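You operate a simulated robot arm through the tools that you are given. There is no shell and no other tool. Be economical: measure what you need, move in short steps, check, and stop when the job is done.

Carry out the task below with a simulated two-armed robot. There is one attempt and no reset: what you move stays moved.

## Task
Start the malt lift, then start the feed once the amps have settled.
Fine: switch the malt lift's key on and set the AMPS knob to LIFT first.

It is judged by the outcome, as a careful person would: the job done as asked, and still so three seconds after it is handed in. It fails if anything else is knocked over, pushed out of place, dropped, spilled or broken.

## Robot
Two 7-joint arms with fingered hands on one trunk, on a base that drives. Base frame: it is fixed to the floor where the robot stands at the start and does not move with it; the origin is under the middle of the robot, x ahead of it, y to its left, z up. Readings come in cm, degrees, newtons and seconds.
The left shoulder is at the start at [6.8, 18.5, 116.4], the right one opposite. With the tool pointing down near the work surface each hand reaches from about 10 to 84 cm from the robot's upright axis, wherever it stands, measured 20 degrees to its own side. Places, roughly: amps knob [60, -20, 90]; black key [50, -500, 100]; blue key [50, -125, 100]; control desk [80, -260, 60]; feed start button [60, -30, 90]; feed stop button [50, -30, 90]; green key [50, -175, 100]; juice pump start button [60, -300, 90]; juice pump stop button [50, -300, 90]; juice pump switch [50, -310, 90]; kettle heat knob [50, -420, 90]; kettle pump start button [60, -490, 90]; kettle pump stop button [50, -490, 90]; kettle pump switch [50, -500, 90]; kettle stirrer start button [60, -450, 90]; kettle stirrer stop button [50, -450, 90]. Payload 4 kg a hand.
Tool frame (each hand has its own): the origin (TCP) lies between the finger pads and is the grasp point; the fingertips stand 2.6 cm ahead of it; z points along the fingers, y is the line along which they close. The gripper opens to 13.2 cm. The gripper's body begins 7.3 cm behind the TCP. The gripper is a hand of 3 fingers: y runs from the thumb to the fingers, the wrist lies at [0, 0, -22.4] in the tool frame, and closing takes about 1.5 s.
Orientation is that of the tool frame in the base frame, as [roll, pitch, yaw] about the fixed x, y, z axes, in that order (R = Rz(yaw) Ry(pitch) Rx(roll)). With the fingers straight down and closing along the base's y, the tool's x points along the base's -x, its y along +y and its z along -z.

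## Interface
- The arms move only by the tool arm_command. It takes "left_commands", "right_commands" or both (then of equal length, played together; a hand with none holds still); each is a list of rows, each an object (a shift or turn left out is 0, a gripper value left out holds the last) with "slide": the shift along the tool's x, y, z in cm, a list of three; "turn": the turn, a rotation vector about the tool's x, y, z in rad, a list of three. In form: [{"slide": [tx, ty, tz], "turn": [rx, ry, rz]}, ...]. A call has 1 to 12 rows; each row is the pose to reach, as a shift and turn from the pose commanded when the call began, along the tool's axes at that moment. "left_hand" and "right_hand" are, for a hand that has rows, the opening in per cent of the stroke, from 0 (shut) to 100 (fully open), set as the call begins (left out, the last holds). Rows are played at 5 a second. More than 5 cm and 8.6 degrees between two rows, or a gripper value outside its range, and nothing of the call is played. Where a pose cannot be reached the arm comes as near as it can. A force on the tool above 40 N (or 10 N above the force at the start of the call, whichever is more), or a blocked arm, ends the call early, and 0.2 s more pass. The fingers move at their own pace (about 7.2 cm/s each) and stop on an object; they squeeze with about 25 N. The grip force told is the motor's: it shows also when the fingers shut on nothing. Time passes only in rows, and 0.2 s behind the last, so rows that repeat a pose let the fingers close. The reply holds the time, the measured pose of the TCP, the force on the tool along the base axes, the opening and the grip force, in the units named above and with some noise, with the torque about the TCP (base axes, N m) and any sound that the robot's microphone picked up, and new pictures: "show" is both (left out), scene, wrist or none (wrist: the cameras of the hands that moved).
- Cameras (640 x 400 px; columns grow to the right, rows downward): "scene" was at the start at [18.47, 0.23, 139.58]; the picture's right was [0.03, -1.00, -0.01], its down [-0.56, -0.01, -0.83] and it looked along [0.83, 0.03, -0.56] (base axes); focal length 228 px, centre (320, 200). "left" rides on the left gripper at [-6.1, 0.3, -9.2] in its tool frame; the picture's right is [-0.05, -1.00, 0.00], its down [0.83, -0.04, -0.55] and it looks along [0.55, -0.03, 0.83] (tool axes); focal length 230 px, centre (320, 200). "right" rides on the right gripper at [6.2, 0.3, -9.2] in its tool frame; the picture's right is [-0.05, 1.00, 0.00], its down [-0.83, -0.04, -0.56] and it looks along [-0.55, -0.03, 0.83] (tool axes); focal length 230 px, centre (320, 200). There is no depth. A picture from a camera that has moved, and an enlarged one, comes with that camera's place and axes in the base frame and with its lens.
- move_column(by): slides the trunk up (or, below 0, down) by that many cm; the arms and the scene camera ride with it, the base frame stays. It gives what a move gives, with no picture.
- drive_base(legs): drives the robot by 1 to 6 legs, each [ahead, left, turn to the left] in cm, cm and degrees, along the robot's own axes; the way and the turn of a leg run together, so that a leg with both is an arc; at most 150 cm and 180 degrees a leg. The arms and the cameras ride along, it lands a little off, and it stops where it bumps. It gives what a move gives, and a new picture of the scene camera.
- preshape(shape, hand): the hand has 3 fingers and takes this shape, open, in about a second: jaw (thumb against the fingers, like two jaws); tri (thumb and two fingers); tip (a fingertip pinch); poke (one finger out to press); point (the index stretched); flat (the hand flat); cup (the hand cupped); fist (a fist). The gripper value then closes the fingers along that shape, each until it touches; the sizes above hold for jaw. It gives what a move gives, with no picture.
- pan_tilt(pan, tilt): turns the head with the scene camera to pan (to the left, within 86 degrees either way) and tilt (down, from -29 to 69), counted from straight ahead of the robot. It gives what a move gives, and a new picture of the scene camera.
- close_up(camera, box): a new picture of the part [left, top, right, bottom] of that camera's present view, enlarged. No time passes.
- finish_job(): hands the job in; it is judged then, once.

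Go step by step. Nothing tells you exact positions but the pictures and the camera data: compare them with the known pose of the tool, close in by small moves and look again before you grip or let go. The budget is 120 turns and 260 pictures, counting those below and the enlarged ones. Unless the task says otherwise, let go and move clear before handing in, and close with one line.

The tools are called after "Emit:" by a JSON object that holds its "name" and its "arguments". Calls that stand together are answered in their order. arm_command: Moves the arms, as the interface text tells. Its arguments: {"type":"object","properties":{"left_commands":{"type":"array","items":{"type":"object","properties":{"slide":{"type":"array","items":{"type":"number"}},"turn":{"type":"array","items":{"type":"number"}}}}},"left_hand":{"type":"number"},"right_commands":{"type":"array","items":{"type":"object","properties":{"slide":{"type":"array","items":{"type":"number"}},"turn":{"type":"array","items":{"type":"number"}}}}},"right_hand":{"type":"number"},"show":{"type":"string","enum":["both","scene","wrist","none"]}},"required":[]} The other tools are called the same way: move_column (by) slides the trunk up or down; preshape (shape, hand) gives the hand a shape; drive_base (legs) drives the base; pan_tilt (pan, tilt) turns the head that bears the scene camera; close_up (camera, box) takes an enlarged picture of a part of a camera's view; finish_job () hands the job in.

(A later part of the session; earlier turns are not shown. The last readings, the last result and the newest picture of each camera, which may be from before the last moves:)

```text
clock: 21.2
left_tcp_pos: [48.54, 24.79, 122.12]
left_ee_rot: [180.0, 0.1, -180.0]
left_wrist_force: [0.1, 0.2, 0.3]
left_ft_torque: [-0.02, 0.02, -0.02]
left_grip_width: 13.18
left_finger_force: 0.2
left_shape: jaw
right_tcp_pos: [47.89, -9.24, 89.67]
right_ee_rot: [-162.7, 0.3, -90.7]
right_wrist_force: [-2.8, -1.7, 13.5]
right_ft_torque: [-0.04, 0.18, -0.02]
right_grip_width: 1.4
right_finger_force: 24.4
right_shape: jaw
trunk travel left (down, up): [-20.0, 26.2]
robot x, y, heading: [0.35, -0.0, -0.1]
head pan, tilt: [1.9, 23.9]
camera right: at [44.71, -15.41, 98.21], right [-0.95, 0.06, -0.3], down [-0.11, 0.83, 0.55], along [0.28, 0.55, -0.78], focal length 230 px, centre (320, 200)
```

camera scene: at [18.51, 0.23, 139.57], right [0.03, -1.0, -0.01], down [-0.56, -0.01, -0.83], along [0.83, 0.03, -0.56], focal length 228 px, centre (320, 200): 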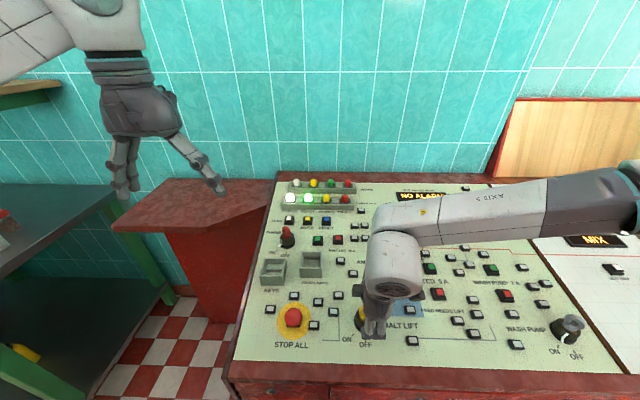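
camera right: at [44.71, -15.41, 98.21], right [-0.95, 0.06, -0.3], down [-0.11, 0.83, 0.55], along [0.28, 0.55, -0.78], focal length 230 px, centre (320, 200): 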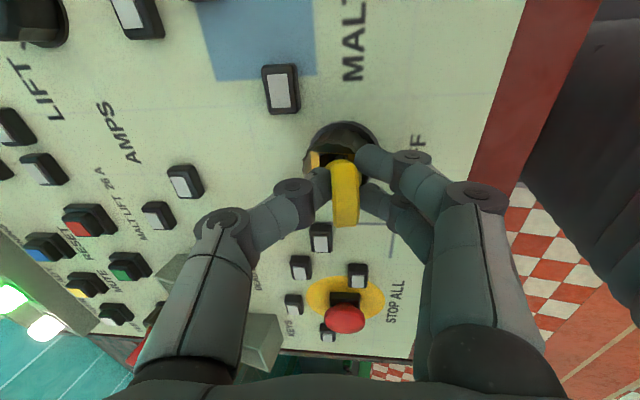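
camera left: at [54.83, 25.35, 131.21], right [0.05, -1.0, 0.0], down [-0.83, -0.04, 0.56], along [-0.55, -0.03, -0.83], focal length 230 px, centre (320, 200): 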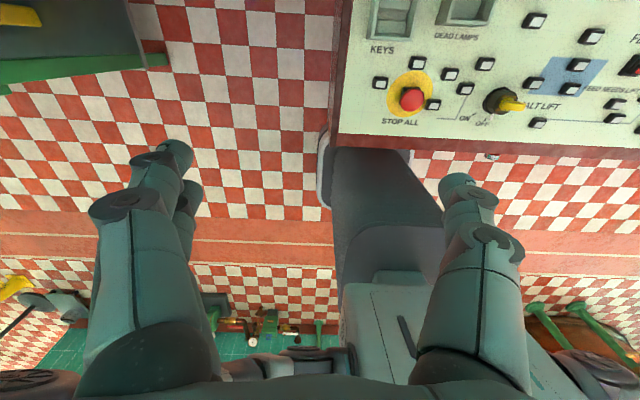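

Gripped on the bow. Turning 45° clockwise (as seen from above) to ON.

Emit:
{"name": "arm_command", "arguments": {"right_commands": [{"turn": [0, 0, 0.13]}, {"turn": [0, 0, 0.26]}, {"turn": [0, 0, 0.39]}, {"turn": [0, 0, 0.52]}, {"turn": [0, 0, 0.65]}, {"turn": [0, 0, 0.79]}, {"turn": [0, 0, 0.82]}]}}

Emit:
{"name": "close_up", "arguments": {"camera": "scene", "box": [310, 265, 430, 350]}}

Emit:
{"name": "close_up", "arguments": {"camera": "right", "box": [220, 80, 460, 230]}}

```text
clock: 22.8
left_tcp_pos: [48.47, 24.76, 122.17]
left_ee_rot: [179.8, 0.2, -180.0]
left_wrist_force: [-0.4, -1.0, -0.5]
left_ft_torque: [-0.02, 0.0, 0.0]
left_grip_width: 13.19
left_finger_force: 0.1
left_shape: jaw
right_tcp_pos: [47.52, -9.5, 89.46]
right_ee_rot: [-168.2, 12.7, -136.5]
right_wrist_force: [-13.3, -17.7, 11.9]
right_ft_torque: [-0.55, 0.4, 0.15]
right_grip_width: 1.3
right_finger_force: 25.5
right_shape: jaw
trunk travel left (down, up): [-20.0, 26.2]
robot x, y, heading: [0.1, -0.02, -0.2]
head pan, tilt: [1.9, 23.9]
camera scene: at [18.17, 0.01, 139.62], right [0.03, -1.0, -0.01], down [-0.56, -0.01, -0.83], along [0.83, 0.03, -0.56], focal length 228 px, centre (320, 200)
camera right: at [40.27, -13.39, 96.81], right [-0.6, 0.77, -0.19], down [0.45, 0.53, 0.72], along [0.66, 0.35, -0.67], focal length 230 px, centre (320, 200)
```

scene: 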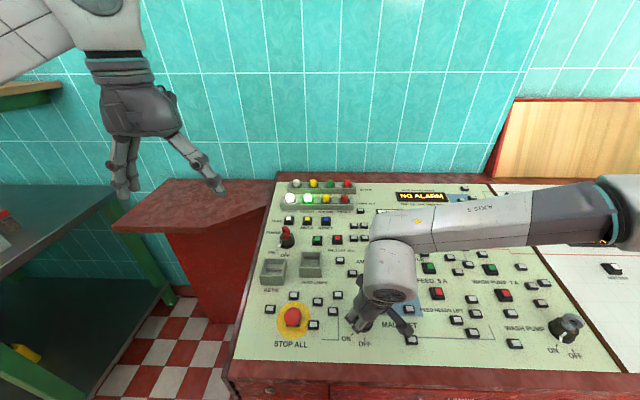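
right: 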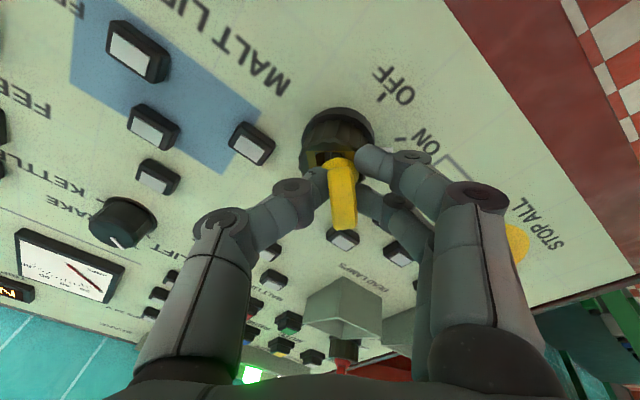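

```text
4.71 times, centred on (370, 308) of scene
camera zoom: at [18.17, 0.01, 139.62], right [0.03, -1.0, -0.01], down [-0.56, -0.01, -0.83], along [0.83, 0.03, -0.56], focal length 1073 px, centre (85, -306)
```

zoom: 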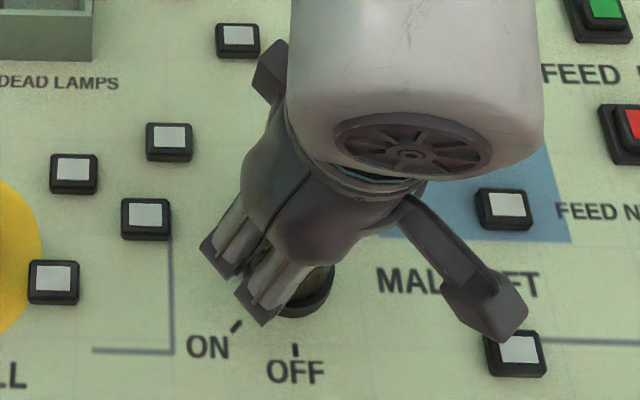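

```text
2.67 times, centred on (340, 155) of right
camera zoom: at [40.27, -13.39, 96.81], right [-0.6, 0.77, -0.19], down [0.45, 0.53, 0.72], along [0.66, 0.35, -0.67], focal length 614 px, centre (267, 320)
```

zoom: 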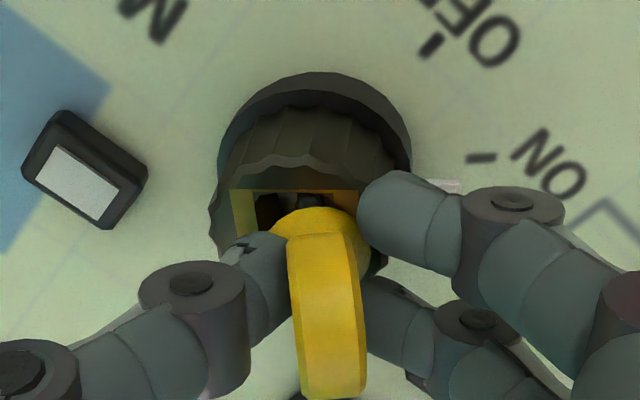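

The white pointer now lies at the ON tick. Releasing and backing straight off.

Emit:
{"name": "arm_command", "arguments": {"right_commands": [{}, {}, {}, {}, {}], "right_hand": 55, "show": "none"}}

Emit:
{"name": "arm_command", "arguments": {"right_commands": [{"slide": [0, 0, -3]}, {"slide": [0, 0, -6]}, {"slide": [0, 0, -10]}], "show": "wrist"}}

Emit:
{"name": "close_up", "arguments": {"camera": "right", "box": [220, 60, 460, 210]}}

```text
clock: 24.0
left_tcp_pos: [48.59, 24.91, 122.0]
left_ee_rot: [-180.0, 0.0, 180.0]
left_wrist_force: [-0.6, -0.1, -0.6]
left_ft_torque: [0.01, -0.03, -0.01]
left_grip_width: 13.16
left_finger_force: 0.1
left_shape: jaw
right_tcp_pos: [47.75, -9.26, 89.53]
right_ee_rot: [-168.2, 12.6, -136.3]
right_wrist_force: [0.0, -0.5, 0.1]
right_ft_torque: [-0.01, 0.02, -0.01]
right_grip_width: 7.19
right_finger_force: 0.1
right_shape: jaw
trunk travel left (down, up): [-20.0, 26.2]
robot x, y, heading: [-0.07, -0.19, -0.3]
head pan, tilt: [1.9, 23.9]
```

```text
clock: 24.8
left_tcp_pos: [48.48, 25.02, 121.92]
left_ee_rot: [179.9, 0.1, 180.0]
left_wrist_force: [0.5, -0.5, 0.0]
left_ft_torque: [-0.01, -0.01, 0.0]
left_grip_width: 13.19
left_finger_force: 0.1
left_shape: jaw
right_tcp_pos: [44.81, -9.21, 99.17]
right_ee_rot: [-168.2, 12.6, -136.2]
right_wrist_force: [-0.7, 0.4, 0.0]
right_ft_torque: [-0.05, -0.03, 0.01]
right_grip_width: 7.21
right_finger_force: 0.0
right_shape: jaw
trunk travel left (down, up): [-20.0, 26.2]
robot x, y, heading: [0.25, -0.39, 0.4]
head pan, tilt: [1.9, 23.9]
camera right: at [37.5, -13.1, 106.4], right [-0.61, 0.77, -0.19], down [0.45, 0.53, 0.72], along [0.66, 0.35, -0.67], focal length 230 px, centre (320, 200)
```

right: 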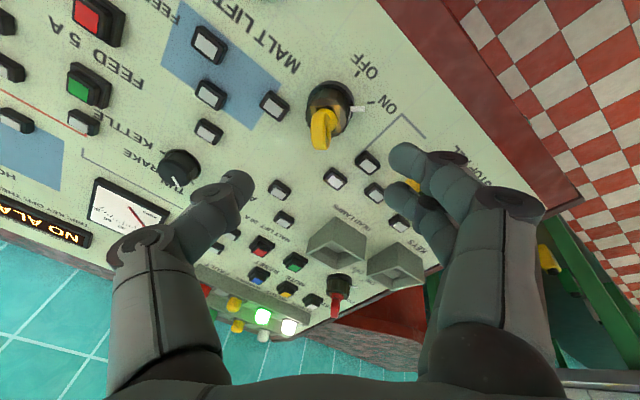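

```text
2.67 times, centred on (340, 135) of right
camera zoom: at [37.5, -13.1, 106.4], right [-0.61, 0.77, -0.19], down [0.45, 0.53, 0.72], along [0.66, 0.35, -0.67], focal length 614 px, centre (267, 373)
```

zoom: 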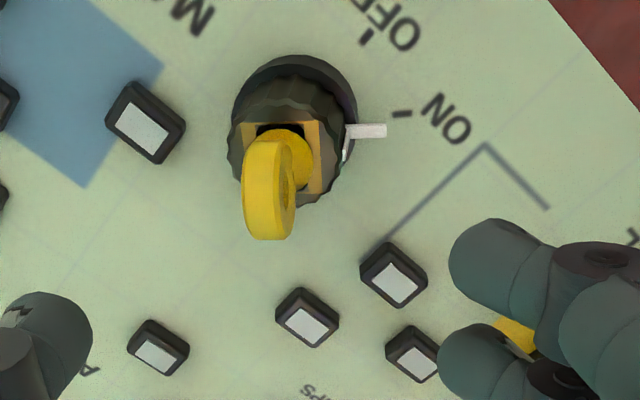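

The key is ON. Now I'll shape both hands to poke, and bring the right over the feed start and the left over the malt lift start.

Emit:
{"name": "preshape", "arguments": {"hand": "right", "shape": "poke"}}

Emit:
{"name": "preshape", "arguments": {"hand": "left", "shape": "poke"}}

Emit:
{"name": "arm_command", "arguments": {"right_commands": [{"slide": [0, 0, -3], "turn": [0, 0, 0.1]}, {"slide": [0.7, -4, -3], "turn": [0, 0, 0.2]}, {"slide": [1.4, -8, -2], "turn": [0, 0, 0.32]}, {"slide": [2.1, -12, -1], "turn": [0, 0, 0.44]}, {"slide": [2.8, -16, 0], "turn": [0, 0, 0.56]}, {"slide": [3.5, -20, 1], "turn": [0, 0, 0.68]}, {"slide": [4.2, -23.3, 1], "turn": [0, 0, 0.76]}, {"slide": [4.2, -23.3, 1], "turn": [0, 0, 0.76]}], "left_commands": [{"slide": [-2, -3, 2], "turn": [0, -0.05, 0]}, {"slide": [-4, -6, 4], "turn": [0, -0.1, 0]}, {"slide": [-6.5, -9, 6], "turn": [0, -0.15, 0]}, {"slide": [-9, -12, 9], "turn": [0, -0.2, 0]}, {"slide": [-11, -15, 12], "turn": [0, -0.25, 0]}, {"slide": [-13, -18, 15], "turn": [0, -0.3, 0]}, {"slide": [-15, -21, 17], "turn": [0, -0.3, 0]}, {"slide": [-17, -23.5, 18], "turn": [0, -0.3, 0]}]}}

```text
clock: 25.7
left_tcp_pos: [48.75, 24.83, 122.05]
left_ee_rot: [180.0, 0.0, 179.9]
left_wrist_force: [0.0, 0.9, 0.1]
left_ft_torque: [-0.01, 0.0, 0.03]
left_grip_width: 13.2
left_finger_force: 0.1
left_shape: jaw
right_tcp_pos: [44.96, -9.22, 99.05]
right_ee_rot: [-168.2, 12.6, -136.4]
right_wrist_force: [0.0, -0.4, -0.4]
right_ft_torque: [0.03, -0.01, 0.02]
right_grip_width: 0.0
right_finger_force: 0.0
right_shape: poke
trunk travel left (down, up): [-20.0, 26.2]
robot x, y, heading: [0.09, 0.0, -0.0]
head pan, tilt: [1.9, 23.9]
```

```text
clock: 26.6
left_tcp_pos: [48.73, 24.83, 122.02]
left_ee_rot: [-180.0, 0.0, 180.0]
left_wrist_force: [0.2, 0.2, 0.8]
left_ft_torque: [-0.02, 0.02, 0.0]
left_grip_width: 0.0
left_finger_force: 0.1
left_shape: poke
right_tcp_pos: [44.99, -9.24, 99.07]
right_ee_rot: [-168.1, 12.6, -136.3]
right_wrist_force: [0.7, 0.2, -1.2]
right_ft_torque: [-0.03, 0.01, 0.02]
right_grip_width: 0.0
right_finger_force: 0.1
right_shape: poke
trunk travel left (down, up): [-20.0, 26.2]
robot x, y, heading: [-0.28, 0.12, 0.2]
head pan, tilt: [1.9, 23.9]
```

```text
clock: 28.4
left_tcp_pos: [65.76, 1.28, 104.19]
left_ee_rot: [180.0, 17.3, -180.0]
left_wrist_force: [0.9, -0.4, 0.1]
left_ft_torque: [-0.02, 0.0, 0.04]
left_grip_width: 0.0
left_finger_force: 0.0
left_shape: poke
right_tcp_pos: [57.19, -29.36, 101.81]
right_ee_rot: [179.6, 17.2, 178.7]
right_wrist_force: [0.6, -1.4, 0.8]
right_ft_torque: [0.0, 0.0, -0.03]
right_grip_width: 0.04
right_finger_force: 0.0
right_shape: poke
trunk travel left (down, up): [-20.0, 26.2]
robot x, y, heading: [-0.07, 0.18, -0.1]
head pan, tilt: [1.9, 23.9]
camera scene: at [18.52, 0.17, 139.57], right [0.03, -1.0, -0.01], down [-0.56, -0.01, -0.83], along [0.83, 0.03, -0.56], focal length 228 px, centre (320, 200)
camera right: at [48.71, -28.98, 108.72], right [0.07, 1.0, 0.02], down [0.63, -0.06, 0.78], along [0.77, -0.04, -0.63], focal length 230 px, centre (320, 200)
camera left: at [68.87, 1.64, 114.84], right [0.05, -1.0, 0.01], down [-0.96, -0.04, 0.28], along [-0.28, -0.03, -0.96], focal length 230 px, centre (320, 200)
```

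scene: 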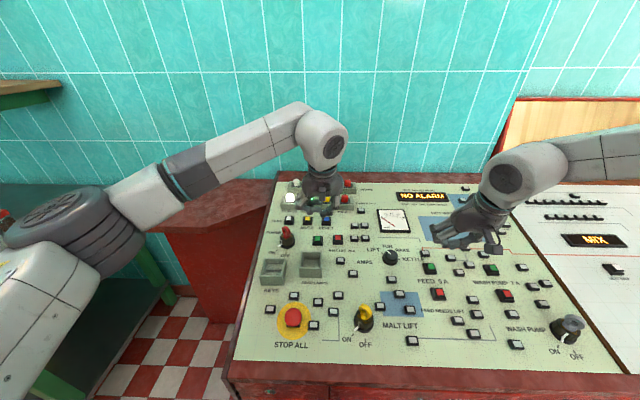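
right: 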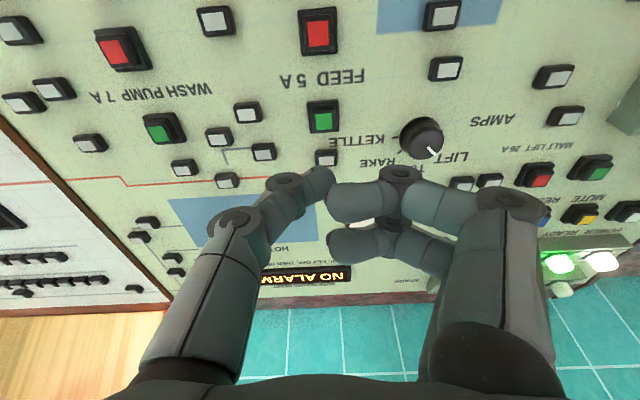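
left: 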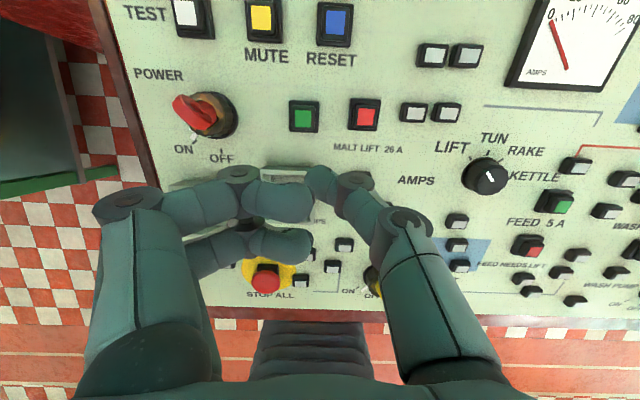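

In the poke shape the extended thumb tip sits about 2.6 cm ahead of the grasp point. I'm lowering both hands partway toward their buttons.

Emit:
{"name": "arm_command", "arguments": {"right_commands": [{"slide": [0.1, 0.2, 2]}, {"slide": [0.2, 0.36, 4]}, {"slide": [0.3, 0.36, 6]}, {"slide": [0.3, 0.36, 8]}], "left_commands": [{"slide": [-0.1, 0.8, 2]}, {"slide": [-0.3, 1.6, 4]}, {"slide": [-0.3, 1.6, 6]}, {"slide": [-0.3, 1.6, 8]}]}}

Emit:
{"name": "close_up", "arguments": {"camera": "left", "box": [220, 80, 420, 205]}}

Emit:
{"name": "close_up", "arguments": {"camera": "scene", "box": [270, 180, 390, 255]}}

Emit:
{"name": "close_up", "arguments": {"camera": "right", "box": [220, 80, 420, 205]}}

Emit:
{"name": "close_up", "arguments": {"camera": "scene", "box": [380, 190, 540, 290]}}

```text
clock: 29.4
left_tcp_pos: [68.44, 2.84, 96.46]
left_ee_rot: [179.9, 17.0, -180.0]
left_wrist_force: [-0.1, -0.4, 0.2]
left_ft_torque: [0.0, -0.01, 0.0]
left_grip_width: 0.0
left_finger_force: 0.1
left_shape: poke
right_tcp_pos: [59.46, -28.9, 93.9]
right_ee_rot: [179.6, 17.1, 178.7]
right_wrist_force: [0.2, 0.0, 0.3]
right_ft_torque: [-0.03, 0.02, -0.03]
right_grip_width: 0.0
right_finger_force: 0.1
right_shape: poke
trunk travel left (down, up): [-20.0, 26.2]
robot x, y, heading: [-0.15, 0.35, 0.0]
head pan, tilt: [1.9, 23.9]
camera scene: at [18.64, 0.22, 139.55], right [0.03, -1.0, -0.01], down [-0.56, -0.01, -0.83], along [0.83, 0.03, -0.56], focal length 228 px, centre (320, 200)
camera right: at [50.86, -28.49, 100.88], right [0.07, 1.0, 0.02], down [0.63, -0.06, 0.77], along [0.77, -0.04, -0.63], focal length 230 px, centre (320, 200)
camera left: at [71.55, 3.31, 107.23], right [0.05, -1.0, 0.02], down [-0.96, -0.04, 0.29], along [-0.28, -0.03, -0.96], focal length 230 px, centre (320, 200)
```

scene: 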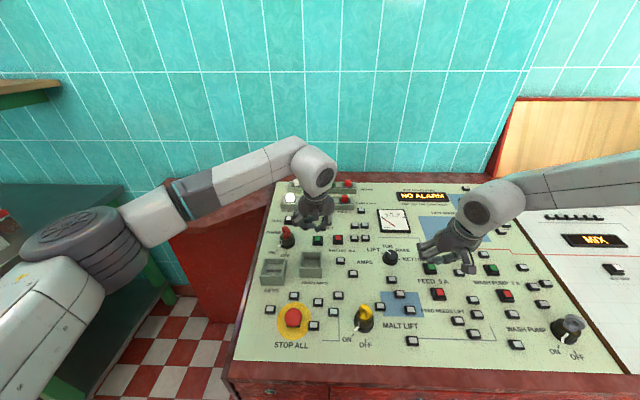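
right: 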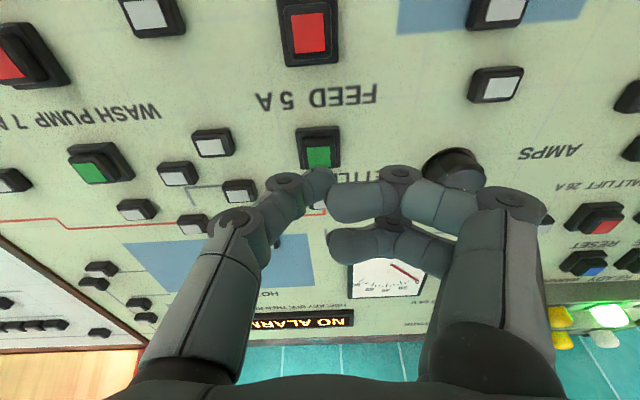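
left: 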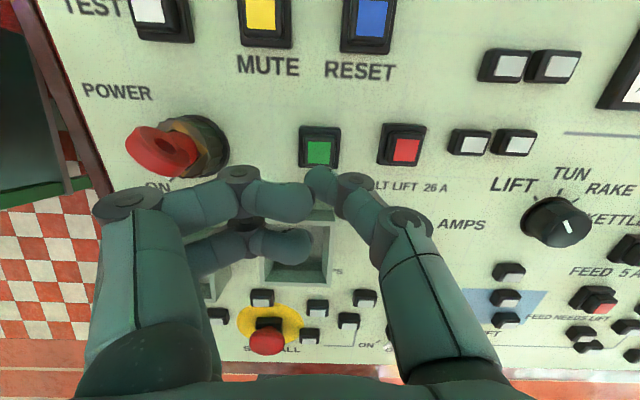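

```text
3.20 times, centred on (320, 142) of left
camera zoom: at [71.55, 3.31, 107.23], right [0.05, -1.0, 0.02], down [-0.96, -0.04, 0.29], along [-0.28, -0.03, -0.96], focal length 736 px, centre (320, 384)
```

zoom: 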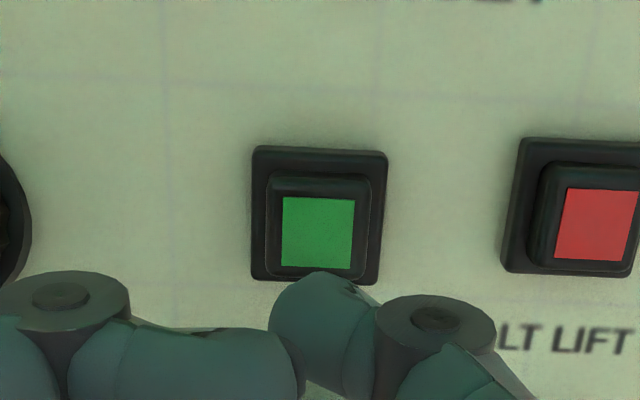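

```text
5.33 times, centred on (330, 218) of scene
camera zoom: at [18.64, 0.22, 139.55], right [0.03, -1.0, -0.01], down [-0.56, -0.01, -0.83], along [0.83, 0.03, -0.56], focal length 1216 px, centre (267, 107)
```

zoom: 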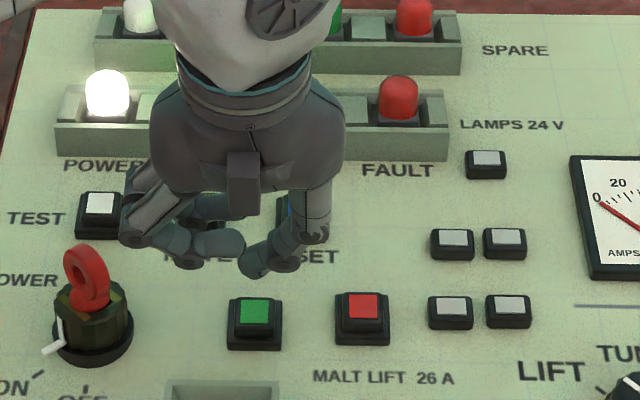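

```text
3.20 times, centred on (320, 142) of right
camera zoom: at [50.86, -28.49, 100.88], right [0.07, 1.0, 0.02], down [0.63, -0.06, 0.77], along [0.77, -0.04, -0.63], focal length 736 px, centre (320, 384)
```

zoom: 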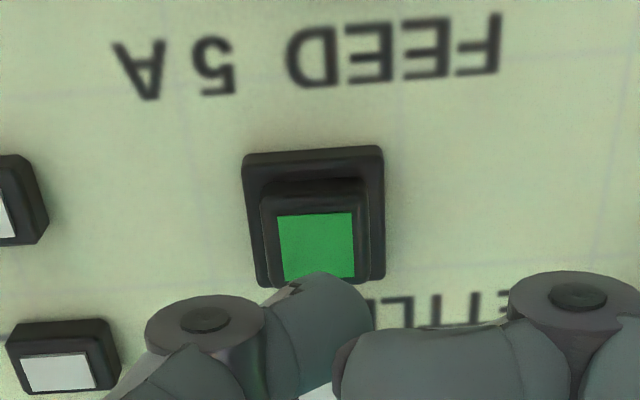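

```text
4.00 times, centred on (460, 240) of scene
camera zoom: at [18.64, 0.22, 139.55], right [0.03, -1.0, -0.01], down [-0.56, -0.01, -0.83], along [0.83, 0.03, -0.56], focal length 912 px, centre (-240, 40)
```

zoom: 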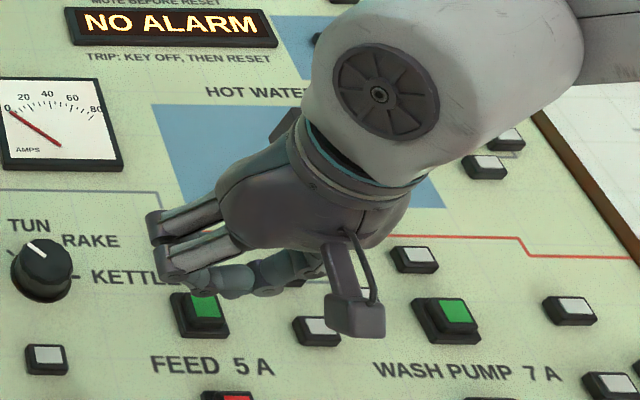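

Both tips are lined up over their green buttons. Pressing the malt lift's start with the left in fine steps while the right holds.

Emit:
{"name": "arm_command", "arguments": {"left_commands": [{"slide": [-0.1, 0.1, 1]}, {"slide": [-0.1, 0.1, 2]}, {"slide": [-0.1, 0.1, 2.6]}], "show": "wrist"}}

Emit:
{"name": "close_up", "arguments": {"camera": "left", "box": [220, 80, 420, 205]}}

Emit:
{"name": "close_up", "arguments": {"camera": "scene", "box": [270, 180, 420, 275]}}

```text
clock: 30.2
left_tcp_pos: [69.12, 2.95, 94.08]
left_ee_rot: [-179.9, 17.3, 180.0]
left_wrist_force: [0.7, -0.8, 0.1]
left_ft_torque: [0.01, 0.03, -0.01]
left_grip_width: 0.0
left_finger_force: 0.0
left_shape: poke
right_tcp_pos: [59.26, -28.8, 94.21]
right_ee_rot: [179.5, 17.3, 178.7]
right_wrist_force: [-0.6, 0.2, 0.5]
right_ft_torque: [-0.01, 0.05, -0.01]
right_grip_width: 0.01
right_finger_force: 0.0
right_shape: poke
trunk travel left (down, up): [-20.0, 26.2]
robot x, y, heading: [0.07, 0.14, -0.2]
head pan, tilt: [1.9, 23.9]
camera left: at [72.25, 3.39, 104.84], right [0.05, -1.0, 0.02], down [-0.96, -0.04, 0.28], along [-0.28, -0.03, -0.96], focal length 230 px, centre (320, 200)
```

left: 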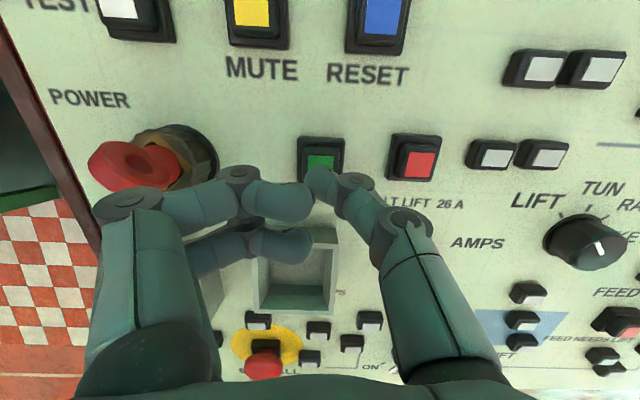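

```text
3.20 times, centred on (320, 142) of left
camera zoom: at [72.25, 3.39, 104.84], right [0.05, -1.0, 0.02], down [-0.96, -0.04, 0.28], along [-0.28, -0.03, -0.96], focal length 736 px, centre (320, 384)
```

zoom: 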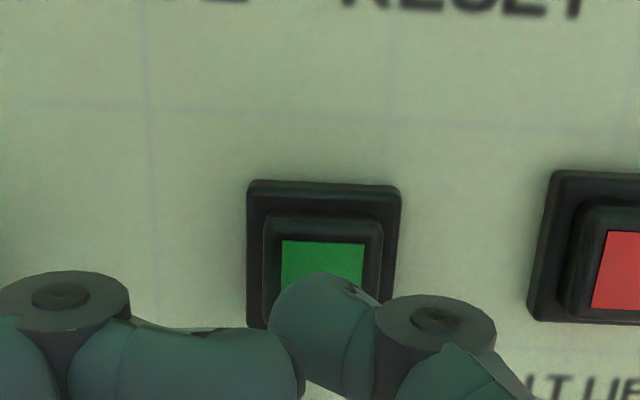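

```text
4.21 times, centred on (345, 228) of scene
camera zoom: at [18.44, 0.23, 139.59], right [0.03, -1.0, -0.01], down [-0.56, -0.01, -0.83], along [0.83, 0.03, -0.56], focal length 960 px, centre (215, 84)
```

zoom: 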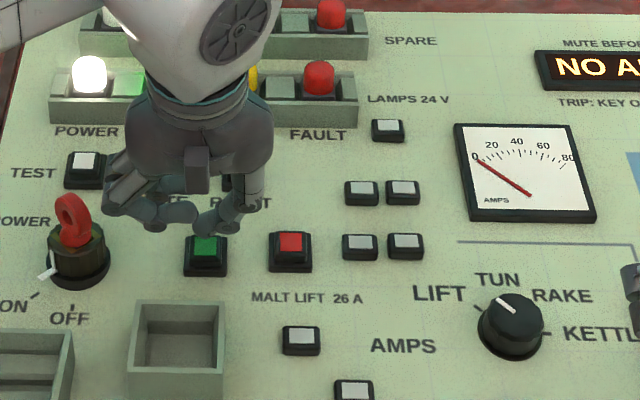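

The left hand's curled knuckles hang close to the POWER key, which I must not bump. Backing off and trying the slimmer "point" shape.

Emit:
{"name": "arm_command", "arguments": {"left_commands": [{"slide": [0, 0, -3]}, {"slide": [0, 0, -6]}, {"slide": [0, 0, -8]}], "show": "none"}}

Emit:
{"name": "preshape", "arguments": {"hand": "left", "shape": "point"}}

Emit:
{"name": "arm_command", "arguments": {"left_commands": [{}]}}

Emit:
{"name": "close_up", "arguments": {"camera": "scene", "box": [250, 150, 390, 260]}}

```text
clock: 31.0
left_tcp_pos: [66.67, 3.06, 101.76]
left_ee_rot: [180.0, 17.2, 180.0]
left_wrist_force: [0.0, -0.5, 0.7]
left_ft_torque: [0.03, 0.04, -0.02]
left_grip_width: 0.0
left_finger_force: 0.1
left_shape: poke
right_tcp_pos: [59.46, -29.0, 94.06]
right_ee_rot: [179.6, 17.3, 178.8]
right_wrist_force: [-0.3, 0.6, 0.4]
right_ft_torque: [0.02, -0.04, -0.02]
right_grip_width: 0.0
right_finger_force: 0.1
right_shape: poke
trunk travel left (down, up): [-20.0, 26.2]
robot x, y, heading: [0.38, -0.18, 0.1]
head pan, tilt: [1.9, 23.9]
```

```text
clock: 31.9
left_tcp_pos: [66.77, 2.97, 101.77]
left_ee_rot: [-179.9, 17.2, -180.0]
left_wrist_force: [0.8, 0.4, 0.4]
left_ft_torque: [0.0, 0.02, 0.0]
left_grip_width: 0.03
left_finger_force: 0.0
left_shape: point
right_tcp_pos: [59.33, -28.94, 94.18]
right_ee_rot: [179.5, 17.2, 178.7]
right_wrist_force: [-0.3, 1.4, -0.6]
right_ft_torque: [0.0, -0.01, -0.02]
right_grip_width: 0.01
right_finger_force: 0.1
right_shape: poke
trunk travel left (down, up): [-20.0, 26.2]
robot x, y, heading: [0.12, 0.05, 0.0]
head pan, tilt: [1.9, 23.9]
```

```text
clock: 32.3
left_tcp_pos: [66.79, 2.94, 101.62]
left_ee_rot: [-179.9, 17.2, 180.0]
left_wrist_force: [0.0, -0.3, -0.3]
left_ft_torque: [-0.02, -0.02, 0.04]
left_grip_width: 0.0
left_finger_force: 0.0
left_shape: point
right_tcp_pos: [59.33, -28.91, 94.1]
right_ee_rot: [179.6, 17.2, 178.7]
right_wrist_force: [0.0, -0.7, -0.9]
right_ft_torque: [0.03, -0.02, 0.04]
right_grip_width: 0.0
right_finger_force: 0.0
right_shape: poke
trunk travel left (down, up): [-20.0, 26.2]
robot x, y, heading: [0.28, 0.07, -0.1]
head pan, tilt: [1.9, 23.9]
camera scene: at [18.47, 0.23, 139.58], right [0.03, -1.0, -0.01], down [-0.56, -0.01, -0.83], along [0.83, 0.03, -0.56], focal length 228 px, centre (320, 200)
camera left: at [69.89, 3.4, 112.41], right [0.05, -1.0, 0.02], down [-0.96, -0.04, 0.28], along [-0.28, -0.03, -0.96], focal length 230 px, centre (320, 200)
```

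scene: 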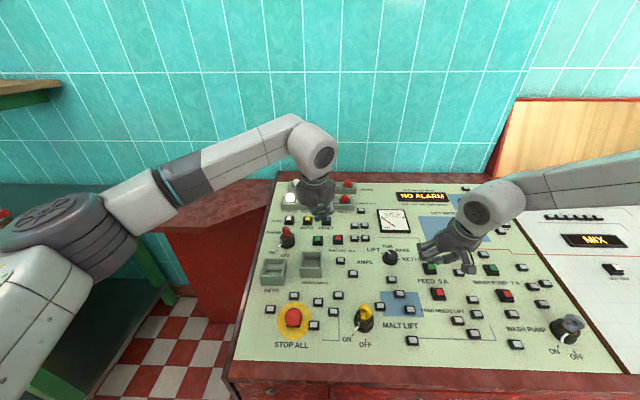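
left: 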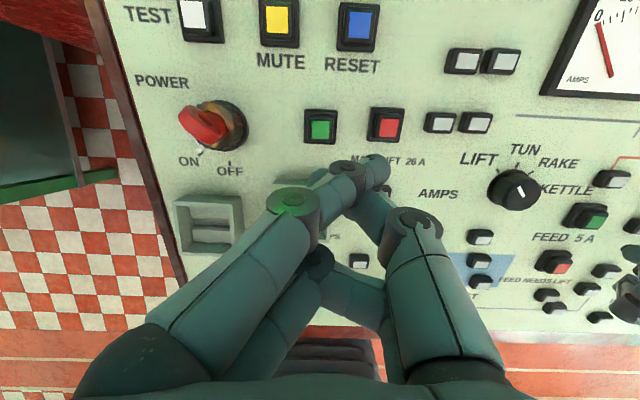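

```text
3.64 times, centred on (320, 205) of scene
camera zoom: at [18.47, 0.23, 139.58], right [0.03, -1.0, -0.01], down [-0.56, -0.01, -0.83], along [0.83, 0.03, -0.56], focal length 829 px, centre (320, 182)
```

zoom: 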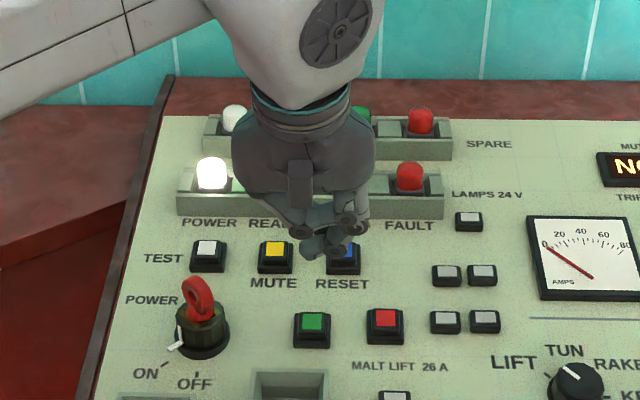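

Point is much slimmer, with the index tip now offset to the right. Looking closely at where the tip is.

Emit:
{"name": "close_up", "arguments": {"camera": "left", "box": [240, 90, 440, 290]}}

Emit:
{"name": "close_up", "arguments": {"camera": "scene", "box": [295, 170, 355, 215]}}

```text
2.00 times, centred on (340, 190) of left
camera zoom: at [69.89, 3.4, 112.41], right [0.05, -1.0, 0.02], down [-0.96, -0.04, 0.28], along [-0.28, -0.03, -0.96], focal length 460 px, centre (280, 220)
```

zoom: 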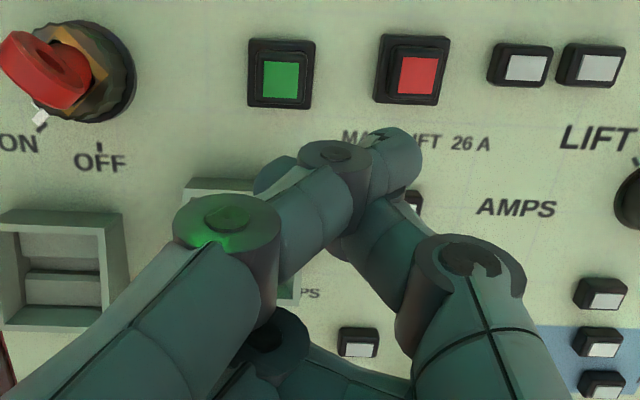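

```text
8.89 times, centred on (325, 192) of scene
camera zoom: at [18.47, 0.23, 139.58], right [0.03, -1.0, -0.01], down [-0.56, -0.01, -0.83], along [0.83, 0.03, -0.56], focal length 2027 px, centre (276, 267)
```

zoom: 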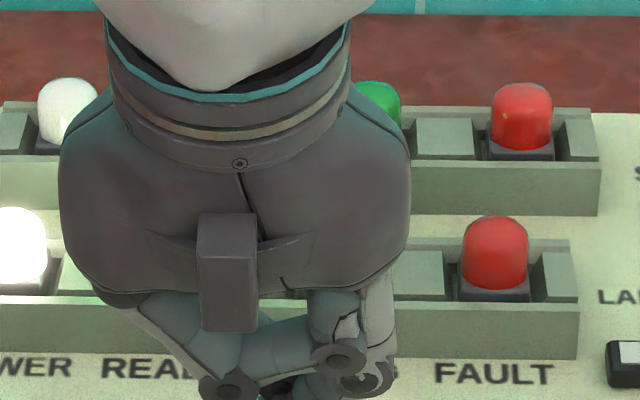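

The point shape's tip is awkwardly offset. I'll go back to poke and yaw the hand about 37° so its knuckles pass between the POWER key and the lamps.

Emit:
{"name": "preshape", "arguments": {"hand": "left", "shape": "poke"}}

Emit:
{"name": "arm_command", "arguments": {"left_commands": [{"turn": [0, 0, 0.13]}, {"turn": [0, 0, 0.26]}, {"turn": [0, 0, 0.39]}, {"turn": [0, 0, 0.52]}, {"turn": [0, 0, 0.65]}, {"slide": [0, 0, 3], "turn": [0, 0, 0.65]}]}}

Emit:
{"name": "close_up", "arguments": {"camera": "scene", "box": [250, 150, 390, 260]}}

```text
clock: 33.2
left_tcp_pos: [66.84, 3.03, 101.73]
left_ee_rot: [-180.0, 17.3, 180.0]
left_wrist_force: [0.3, -0.1, -0.2]
left_ft_torque: [0.0, 0.0, 0.02]
left_grip_width: 0.0
left_finger_force: 0.0
left_shape: poke
right_tcp_pos: [59.4, -29.01, 93.98]
right_ee_rot: [179.5, 17.2, 178.7]
right_wrist_force: [-0.2, 0.0, 0.0]
right_ft_torque: [0.02, -0.01, 0.05]
right_grip_width: 0.02
right_finger_force: 0.1
right_shape: poke
trunk travel left (down, up): [-20.0, 26.2]
robot x, y, heading: [0.2, 0.16, -0.0]
head pan, tilt: [1.9, 23.9]
```

```text
clock: 34.6
left_tcp_pos: [67.85, 3.09, 98.79]
left_ee_rot: [169.4, 13.6, 141.5]
left_wrist_force: [0.1, -0.8, -0.1]
left_ft_torque: [0.01, -0.01, -0.01]
left_grip_width: 0.0
left_finger_force: 0.1
left_shape: poke
right_tcp_pos: [59.46, -28.94, 94.06]
right_ee_rot: [179.6, 17.0, 178.7]
right_wrist_force: [-0.4, 0.0, -0.4]
right_ft_torque: [0.02, 0.01, 0.01]
right_grip_width: 0.02
right_finger_force: 0.1
right_shape: poke
trunk travel left (down, up): [-20.0, 26.2]
robot x, y, heading: [0.18, 0.07, -0.1]
head pan, tilt: [1.9, 23.9]
camera scene: at [18.6, 0.24, 139.55], right [0.03, -1.0, -0.01], down [-0.56, -0.01, -0.83], along [0.83, 0.03, -0.56], focal length 228 px, centre (320, 200)
camera left: at [69.85, -0.39, 109.19], right [-0.54, -0.83, -0.17], down [-0.82, 0.47, 0.33], along [-0.19, 0.31, -0.93], focal length 230 px, centre (320, 200)
```

scene: 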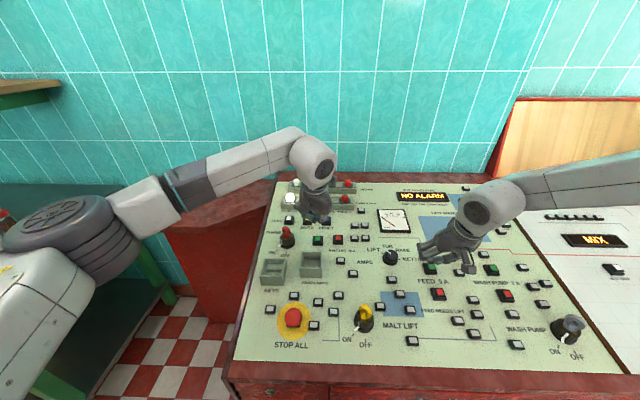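
left: 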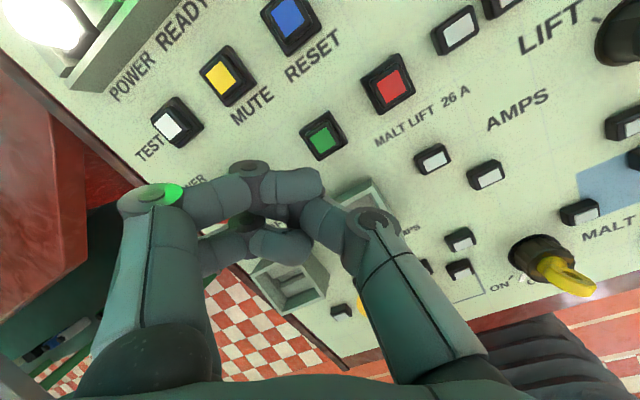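

```text
3.64 times, centred on (320, 205) of scene
camera zoom: at [18.6, 0.24, 139.55], right [0.03, -1.0, -0.01], down [-0.56, -0.01, -0.83], along [0.83, 0.03, -0.56], focal length 829 px, centre (320, 182)
```

zoom: 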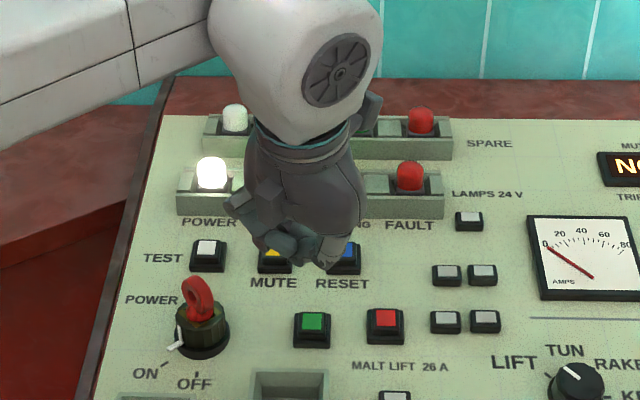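

The knuckles would still pass fairly near the POWER key, but there's open panel uphill over MUTE/RESET. Turning the hand further that way.

Emit:
{"name": "arm_command", "arguments": {"left_commands": [{"turn": [0, 0, 0.12]}, {"turn": [0, 0, 0.24]}, {"turn": [0, 0, 0.36]}, {"turn": [0, 0, 0.48]}, {"turn": [0, 0, 0.55]}, {"turn": [0, 0, 0.55]}]}}

Emit:
{"name": "close_up", "arguments": {"camera": "left", "box": [220, 80, 460, 230]}}

```text
clock: 36.0
left_tcp_pos: [67.61, 3.06, 98.78]
left_ee_rot: [163.8, 6.1, 110.3]
left_wrist_force: [0.2, 0.7, -0.5]
left_ft_torque: [-0.02, 0.02, 0.0]
left_grip_width: 0.04
left_finger_force: 0.1
left_shape: poke
right_tcp_pos: [59.38, -28.9, 94.15]
right_ee_rot: [179.6, 17.2, 178.7]
right_wrist_force: [0.8, 0.0, -0.1]
right_ft_torque: [-0.02, -0.03, -0.03]
right_grip_width: 0.02
right_finger_force: 0.1
right_shape: poke
trunk travel left (down, up): [-20.0, 26.2]
robot x, y, heading: [0.08, -0.25, -0.1]
head pan, tilt: [1.9, 23.9]
camera scene: at [18.47, 0.23, 139.58], right [0.03, -1.0, -0.01], down [-0.56, -0.01, -0.83], along [0.83, 0.03, -0.56], focal length 228 px, centre (320, 200)
camera left: at [67.32, -2.5, 108.5], right [-0.87, -0.41, -0.27], down [-0.49, 0.76, 0.43], along [0.03, 0.51, -0.86], focal length 230 px, centre (320, 200)
```

scene: 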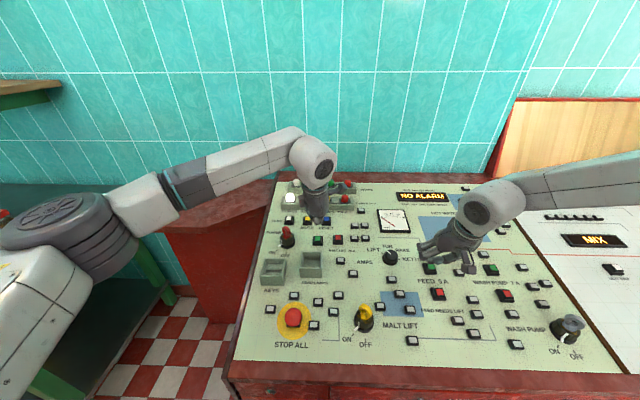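
left: 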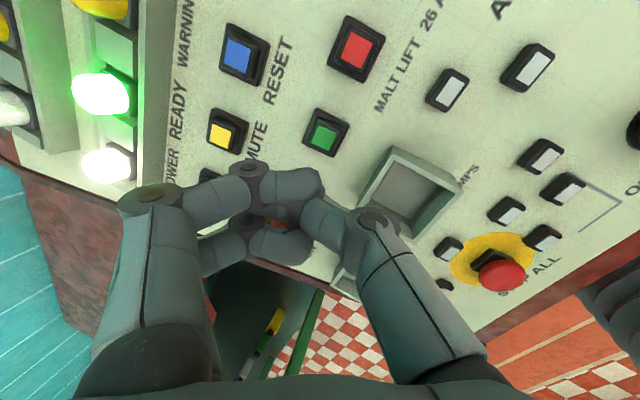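

```text
2.67 times, centred on (340, 155) of left
camera zoom: at [67.32, -2.5, 108.5], right [-0.87, -0.41, -0.27], down [-0.49, 0.76, 0.43], along [0.03, 0.51, -0.86], focal length 614 px, centre (267, 320)
```

zoom: 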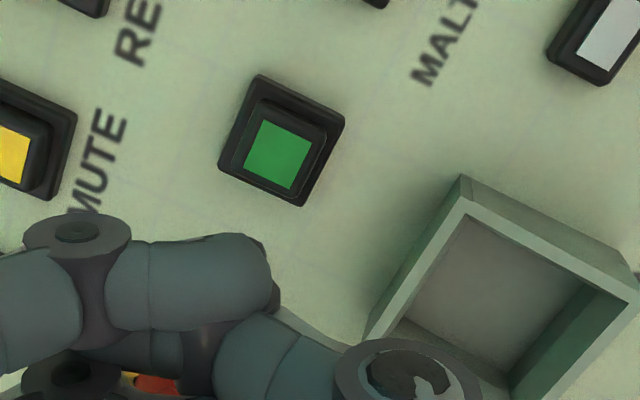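

The fingers look tangled after the change from point: the thumb is no longer ahead of them. I'll reopen to jaw, then shape poke again.

Emit:
{"name": "preshape", "arguments": {"hand": "left", "shape": "jaw"}}

Emit:
{"name": "arm_command", "arguments": {"left_commands": [{}, {}, {}, {}, {}], "left_hand": 100, "show": "none"}}

Emit:
{"name": "preshape", "arguments": {"hand": "left", "shape": "poke"}}

Emit:
{"name": "arm_command", "arguments": {"left_commands": [{}], "show": "wrist"}}

```text
clock: 36.9
left_tcp_pos: [67.67, 3.01, 98.84]
left_ee_rot: [163.9, 6.2, 110.5]
left_wrist_force: [-0.4, -0.3, 0.7]
left_ft_torque: [0.0, 0.01, -0.01]
left_grip_width: 13.2
left_finger_force: 0.1
left_shape: jaw
right_tcp_pos: [59.39, -29.08, 94.1]
right_ee_rot: [179.5, 17.3, 178.7]
right_wrist_force: [-0.7, -0.2, -0.7]
right_ft_torque: [-0.01, 0.01, 0.02]
right_grip_width: 0.0
right_finger_force: 0.0
right_shape: poke
trunk travel left (down, up): [-20.0, 26.2]
robot x, y, heading: [0.41, 0.27, -0.1]
head pan, tilt: [1.9, 23.9]
```

```text
clock: 38.1
left_tcp_pos: [67.69, 3.05, 98.85]
left_ee_rot: [163.9, 6.2, 110.4]
left_wrist_force: [-0.3, -0.5, 0.7]
left_ft_torque: [0.01, 0.01, 0.0]
left_grip_width: 13.22
left_finger_force: 0.0
left_shape: jaw
right_tcp_pos: [59.3, -28.88, 94.09]
right_ee_rot: [179.6, 17.3, 178.7]
right_wrist_force: [0.6, 0.3, 0.6]
right_ft_torque: [0.0, 0.03, -0.01]
right_grip_width: 0.01
right_finger_force: 0.0
right_shape: poke
trunk travel left (down, up): [-20.0, 26.2]
robot x, y, heading: [0.2, 0.07, -0.3]
head pan, tilt: [1.9, 23.9]
```

```text
clock: 39.0
left_tcp_pos: [67.72, 2.99, 98.79]
left_ee_rot: [164.0, 6.2, 110.4]
left_wrist_force: [0.5, 0.1, 0.4]
left_ft_torque: [0.02, -0.01, -0.01]
left_grip_width: 0.01
left_finger_force: 0.0
left_shape: poke
right_tcp_pos: [59.27, -28.94, 94.12]
right_ee_rot: [179.7, 17.2, 178.6]
right_wrist_force: [-0.1, -1.2, 0.4]
right_ft_torque: [-0.03, 0.02, -0.02]
right_grip_width: 0.01
right_finger_force: 0.1
right_shape: poke
trunk travel left (down, up): [-20.0, 26.2]
robot x, y, heading: [0.41, -0.22, 0.1]
head pan, tilt: [1.9, 23.9]
```

```text
clock: 39.4
left_tcp_pos: [67.74, 3.0, 98.81]
left_ee_rot: [163.9, 6.1, 110.4]
left_wrist_force: [1.3, -0.1, 0.1]
left_ft_torque: [0.0, -0.01, -0.04]
left_grip_width: 0.02
left_finger_force: 0.2
left_shape: poke
right_tcp_pos: [59.24, -28.96, 94.09]
right_ee_rot: [179.6, 17.2, 178.8]
right_wrist_force: [0.0, 0.1, 0.3]
right_ft_torque: [-0.02, 0.01, 0.0]
right_grip_width: 0.0
right_finger_force: 0.0
right_shape: poke
trunk travel left (down, up): [-20.0, 26.2]
robot x, y, heading: [-0.19, 0.1, -0.0]
head pan, tilt: [1.9, 23.9]
camera left: at [67.33, -2.51, 108.5], right [-0.87, -0.41, -0.27], down [-0.49, 0.76, 0.43], along [0.03, 0.51, -0.86], focal length 230 px, centre (320, 200)
```

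left: 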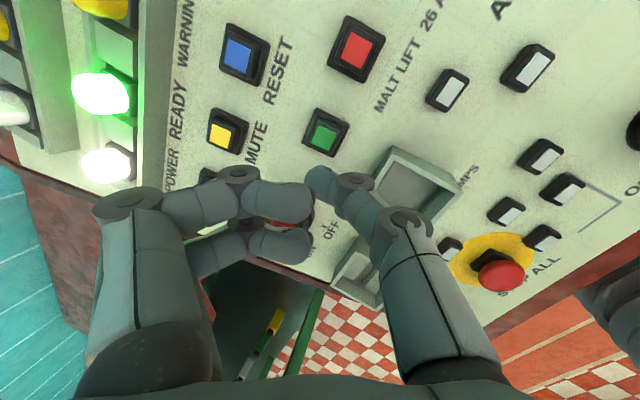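

The poke shape is restored, with clearance from the POWER key. Lowering toward the malt lift's green button with a small lateral correction.

Emit:
{"name": "arm_command", "arguments": {"left_commands": [{"slide": [-0.3, 0, 1.5]}, {"slide": [-0.4, 0, 3]}, {"slide": [-0.4, 0, 4.5]}]}}

Emit:
{"name": "close_up", "arguments": {"camera": "left", "box": [220, 80, 460, 230]}}

Emit:
{"name": "close_up", "arguments": {"camera": "scene", "box": [270, 180, 390, 255]}}

```text
clock: 40.2
left_tcp_pos: [69.2, 2.78, 94.47]
left_ee_rot: [163.9, 6.2, 110.4]
left_wrist_force: [-0.4, -0.3, -0.2]
left_ft_torque: [0.0, -0.01, 0.0]
left_grip_width: 0.01
left_finger_force: 0.2
left_shape: poke
right_tcp_pos: [59.42, -28.87, 94.22]
right_ee_rot: [179.6, 17.1, 178.7]
right_wrist_force: [0.3, 1.0, 0.2]
right_ft_torque: [0.02, -0.01, 0.0]
right_grip_width: 0.0
right_finger_force: 0.1
right_shape: poke
trunk travel left (down, up): [-20.0, 26.2]
robot x, y, heading: [-0.25, -0.25, -0.1]
head pan, tilt: [1.9, 23.9]
camera scene: at [18.5, 0.24, 139.57], right [0.03, -1.0, -0.01], down [-0.56, -0.01, -0.83], along [0.83, 0.03, -0.56], focal length 228 px, centre (320, 200)
camera left: at [68.83, -2.86, 104.23], right [-0.87, -0.41, -0.27], down [-0.49, 0.76, 0.43], along [0.03, 0.51, -0.86], focal length 230 px, centre (320, 200)
```

scene: 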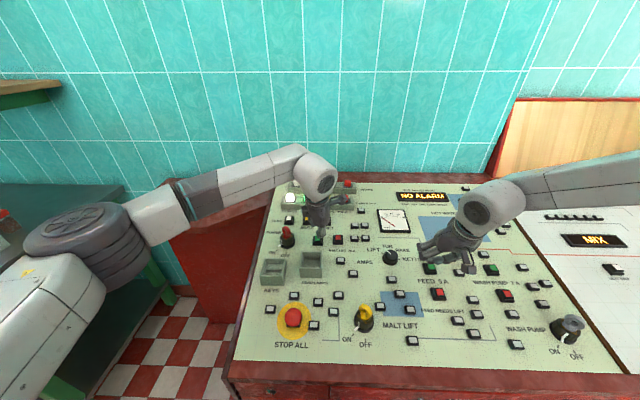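
left: 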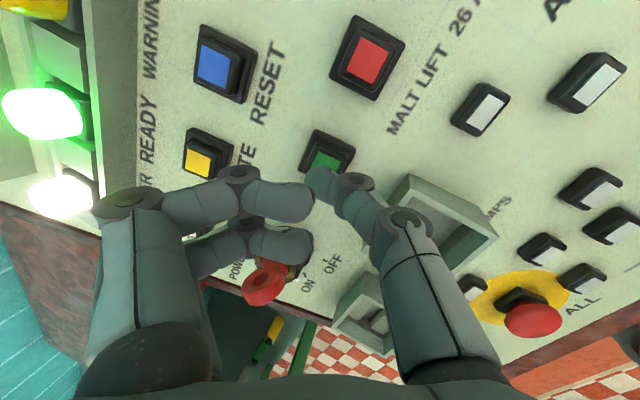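

```text
2.67 times, centred on (340, 155) of left
camera zoom: at [68.83, -2.86, 104.23], right [-0.87, -0.41, -0.27], down [-0.49, 0.76, 0.43], along [0.03, 0.51, -0.86], focal length 614 px, centre (267, 320)
```

zoom: 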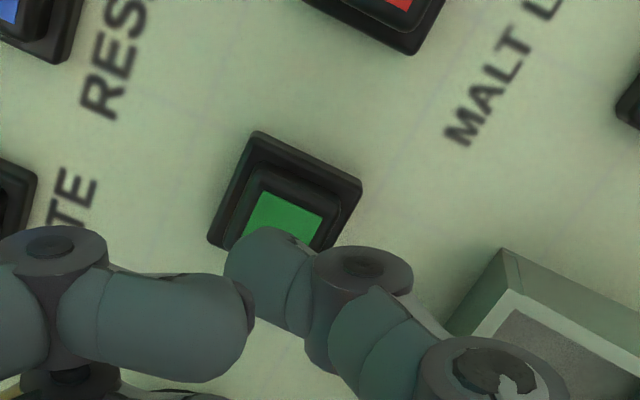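

```text
5.33 times, centred on (330, 218) of scene
camera zoom: at [18.5, 0.24, 139.57], right [0.03, -1.0, -0.01], down [-0.56, -0.01, -0.83], along [0.83, 0.03, -0.56], focal length 1216 px, centre (267, 107)
```

zoom: 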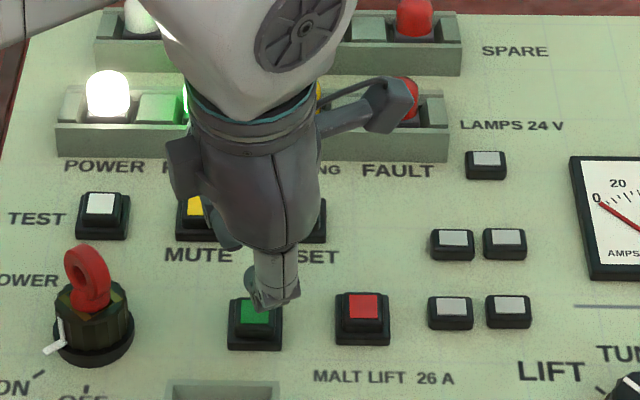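

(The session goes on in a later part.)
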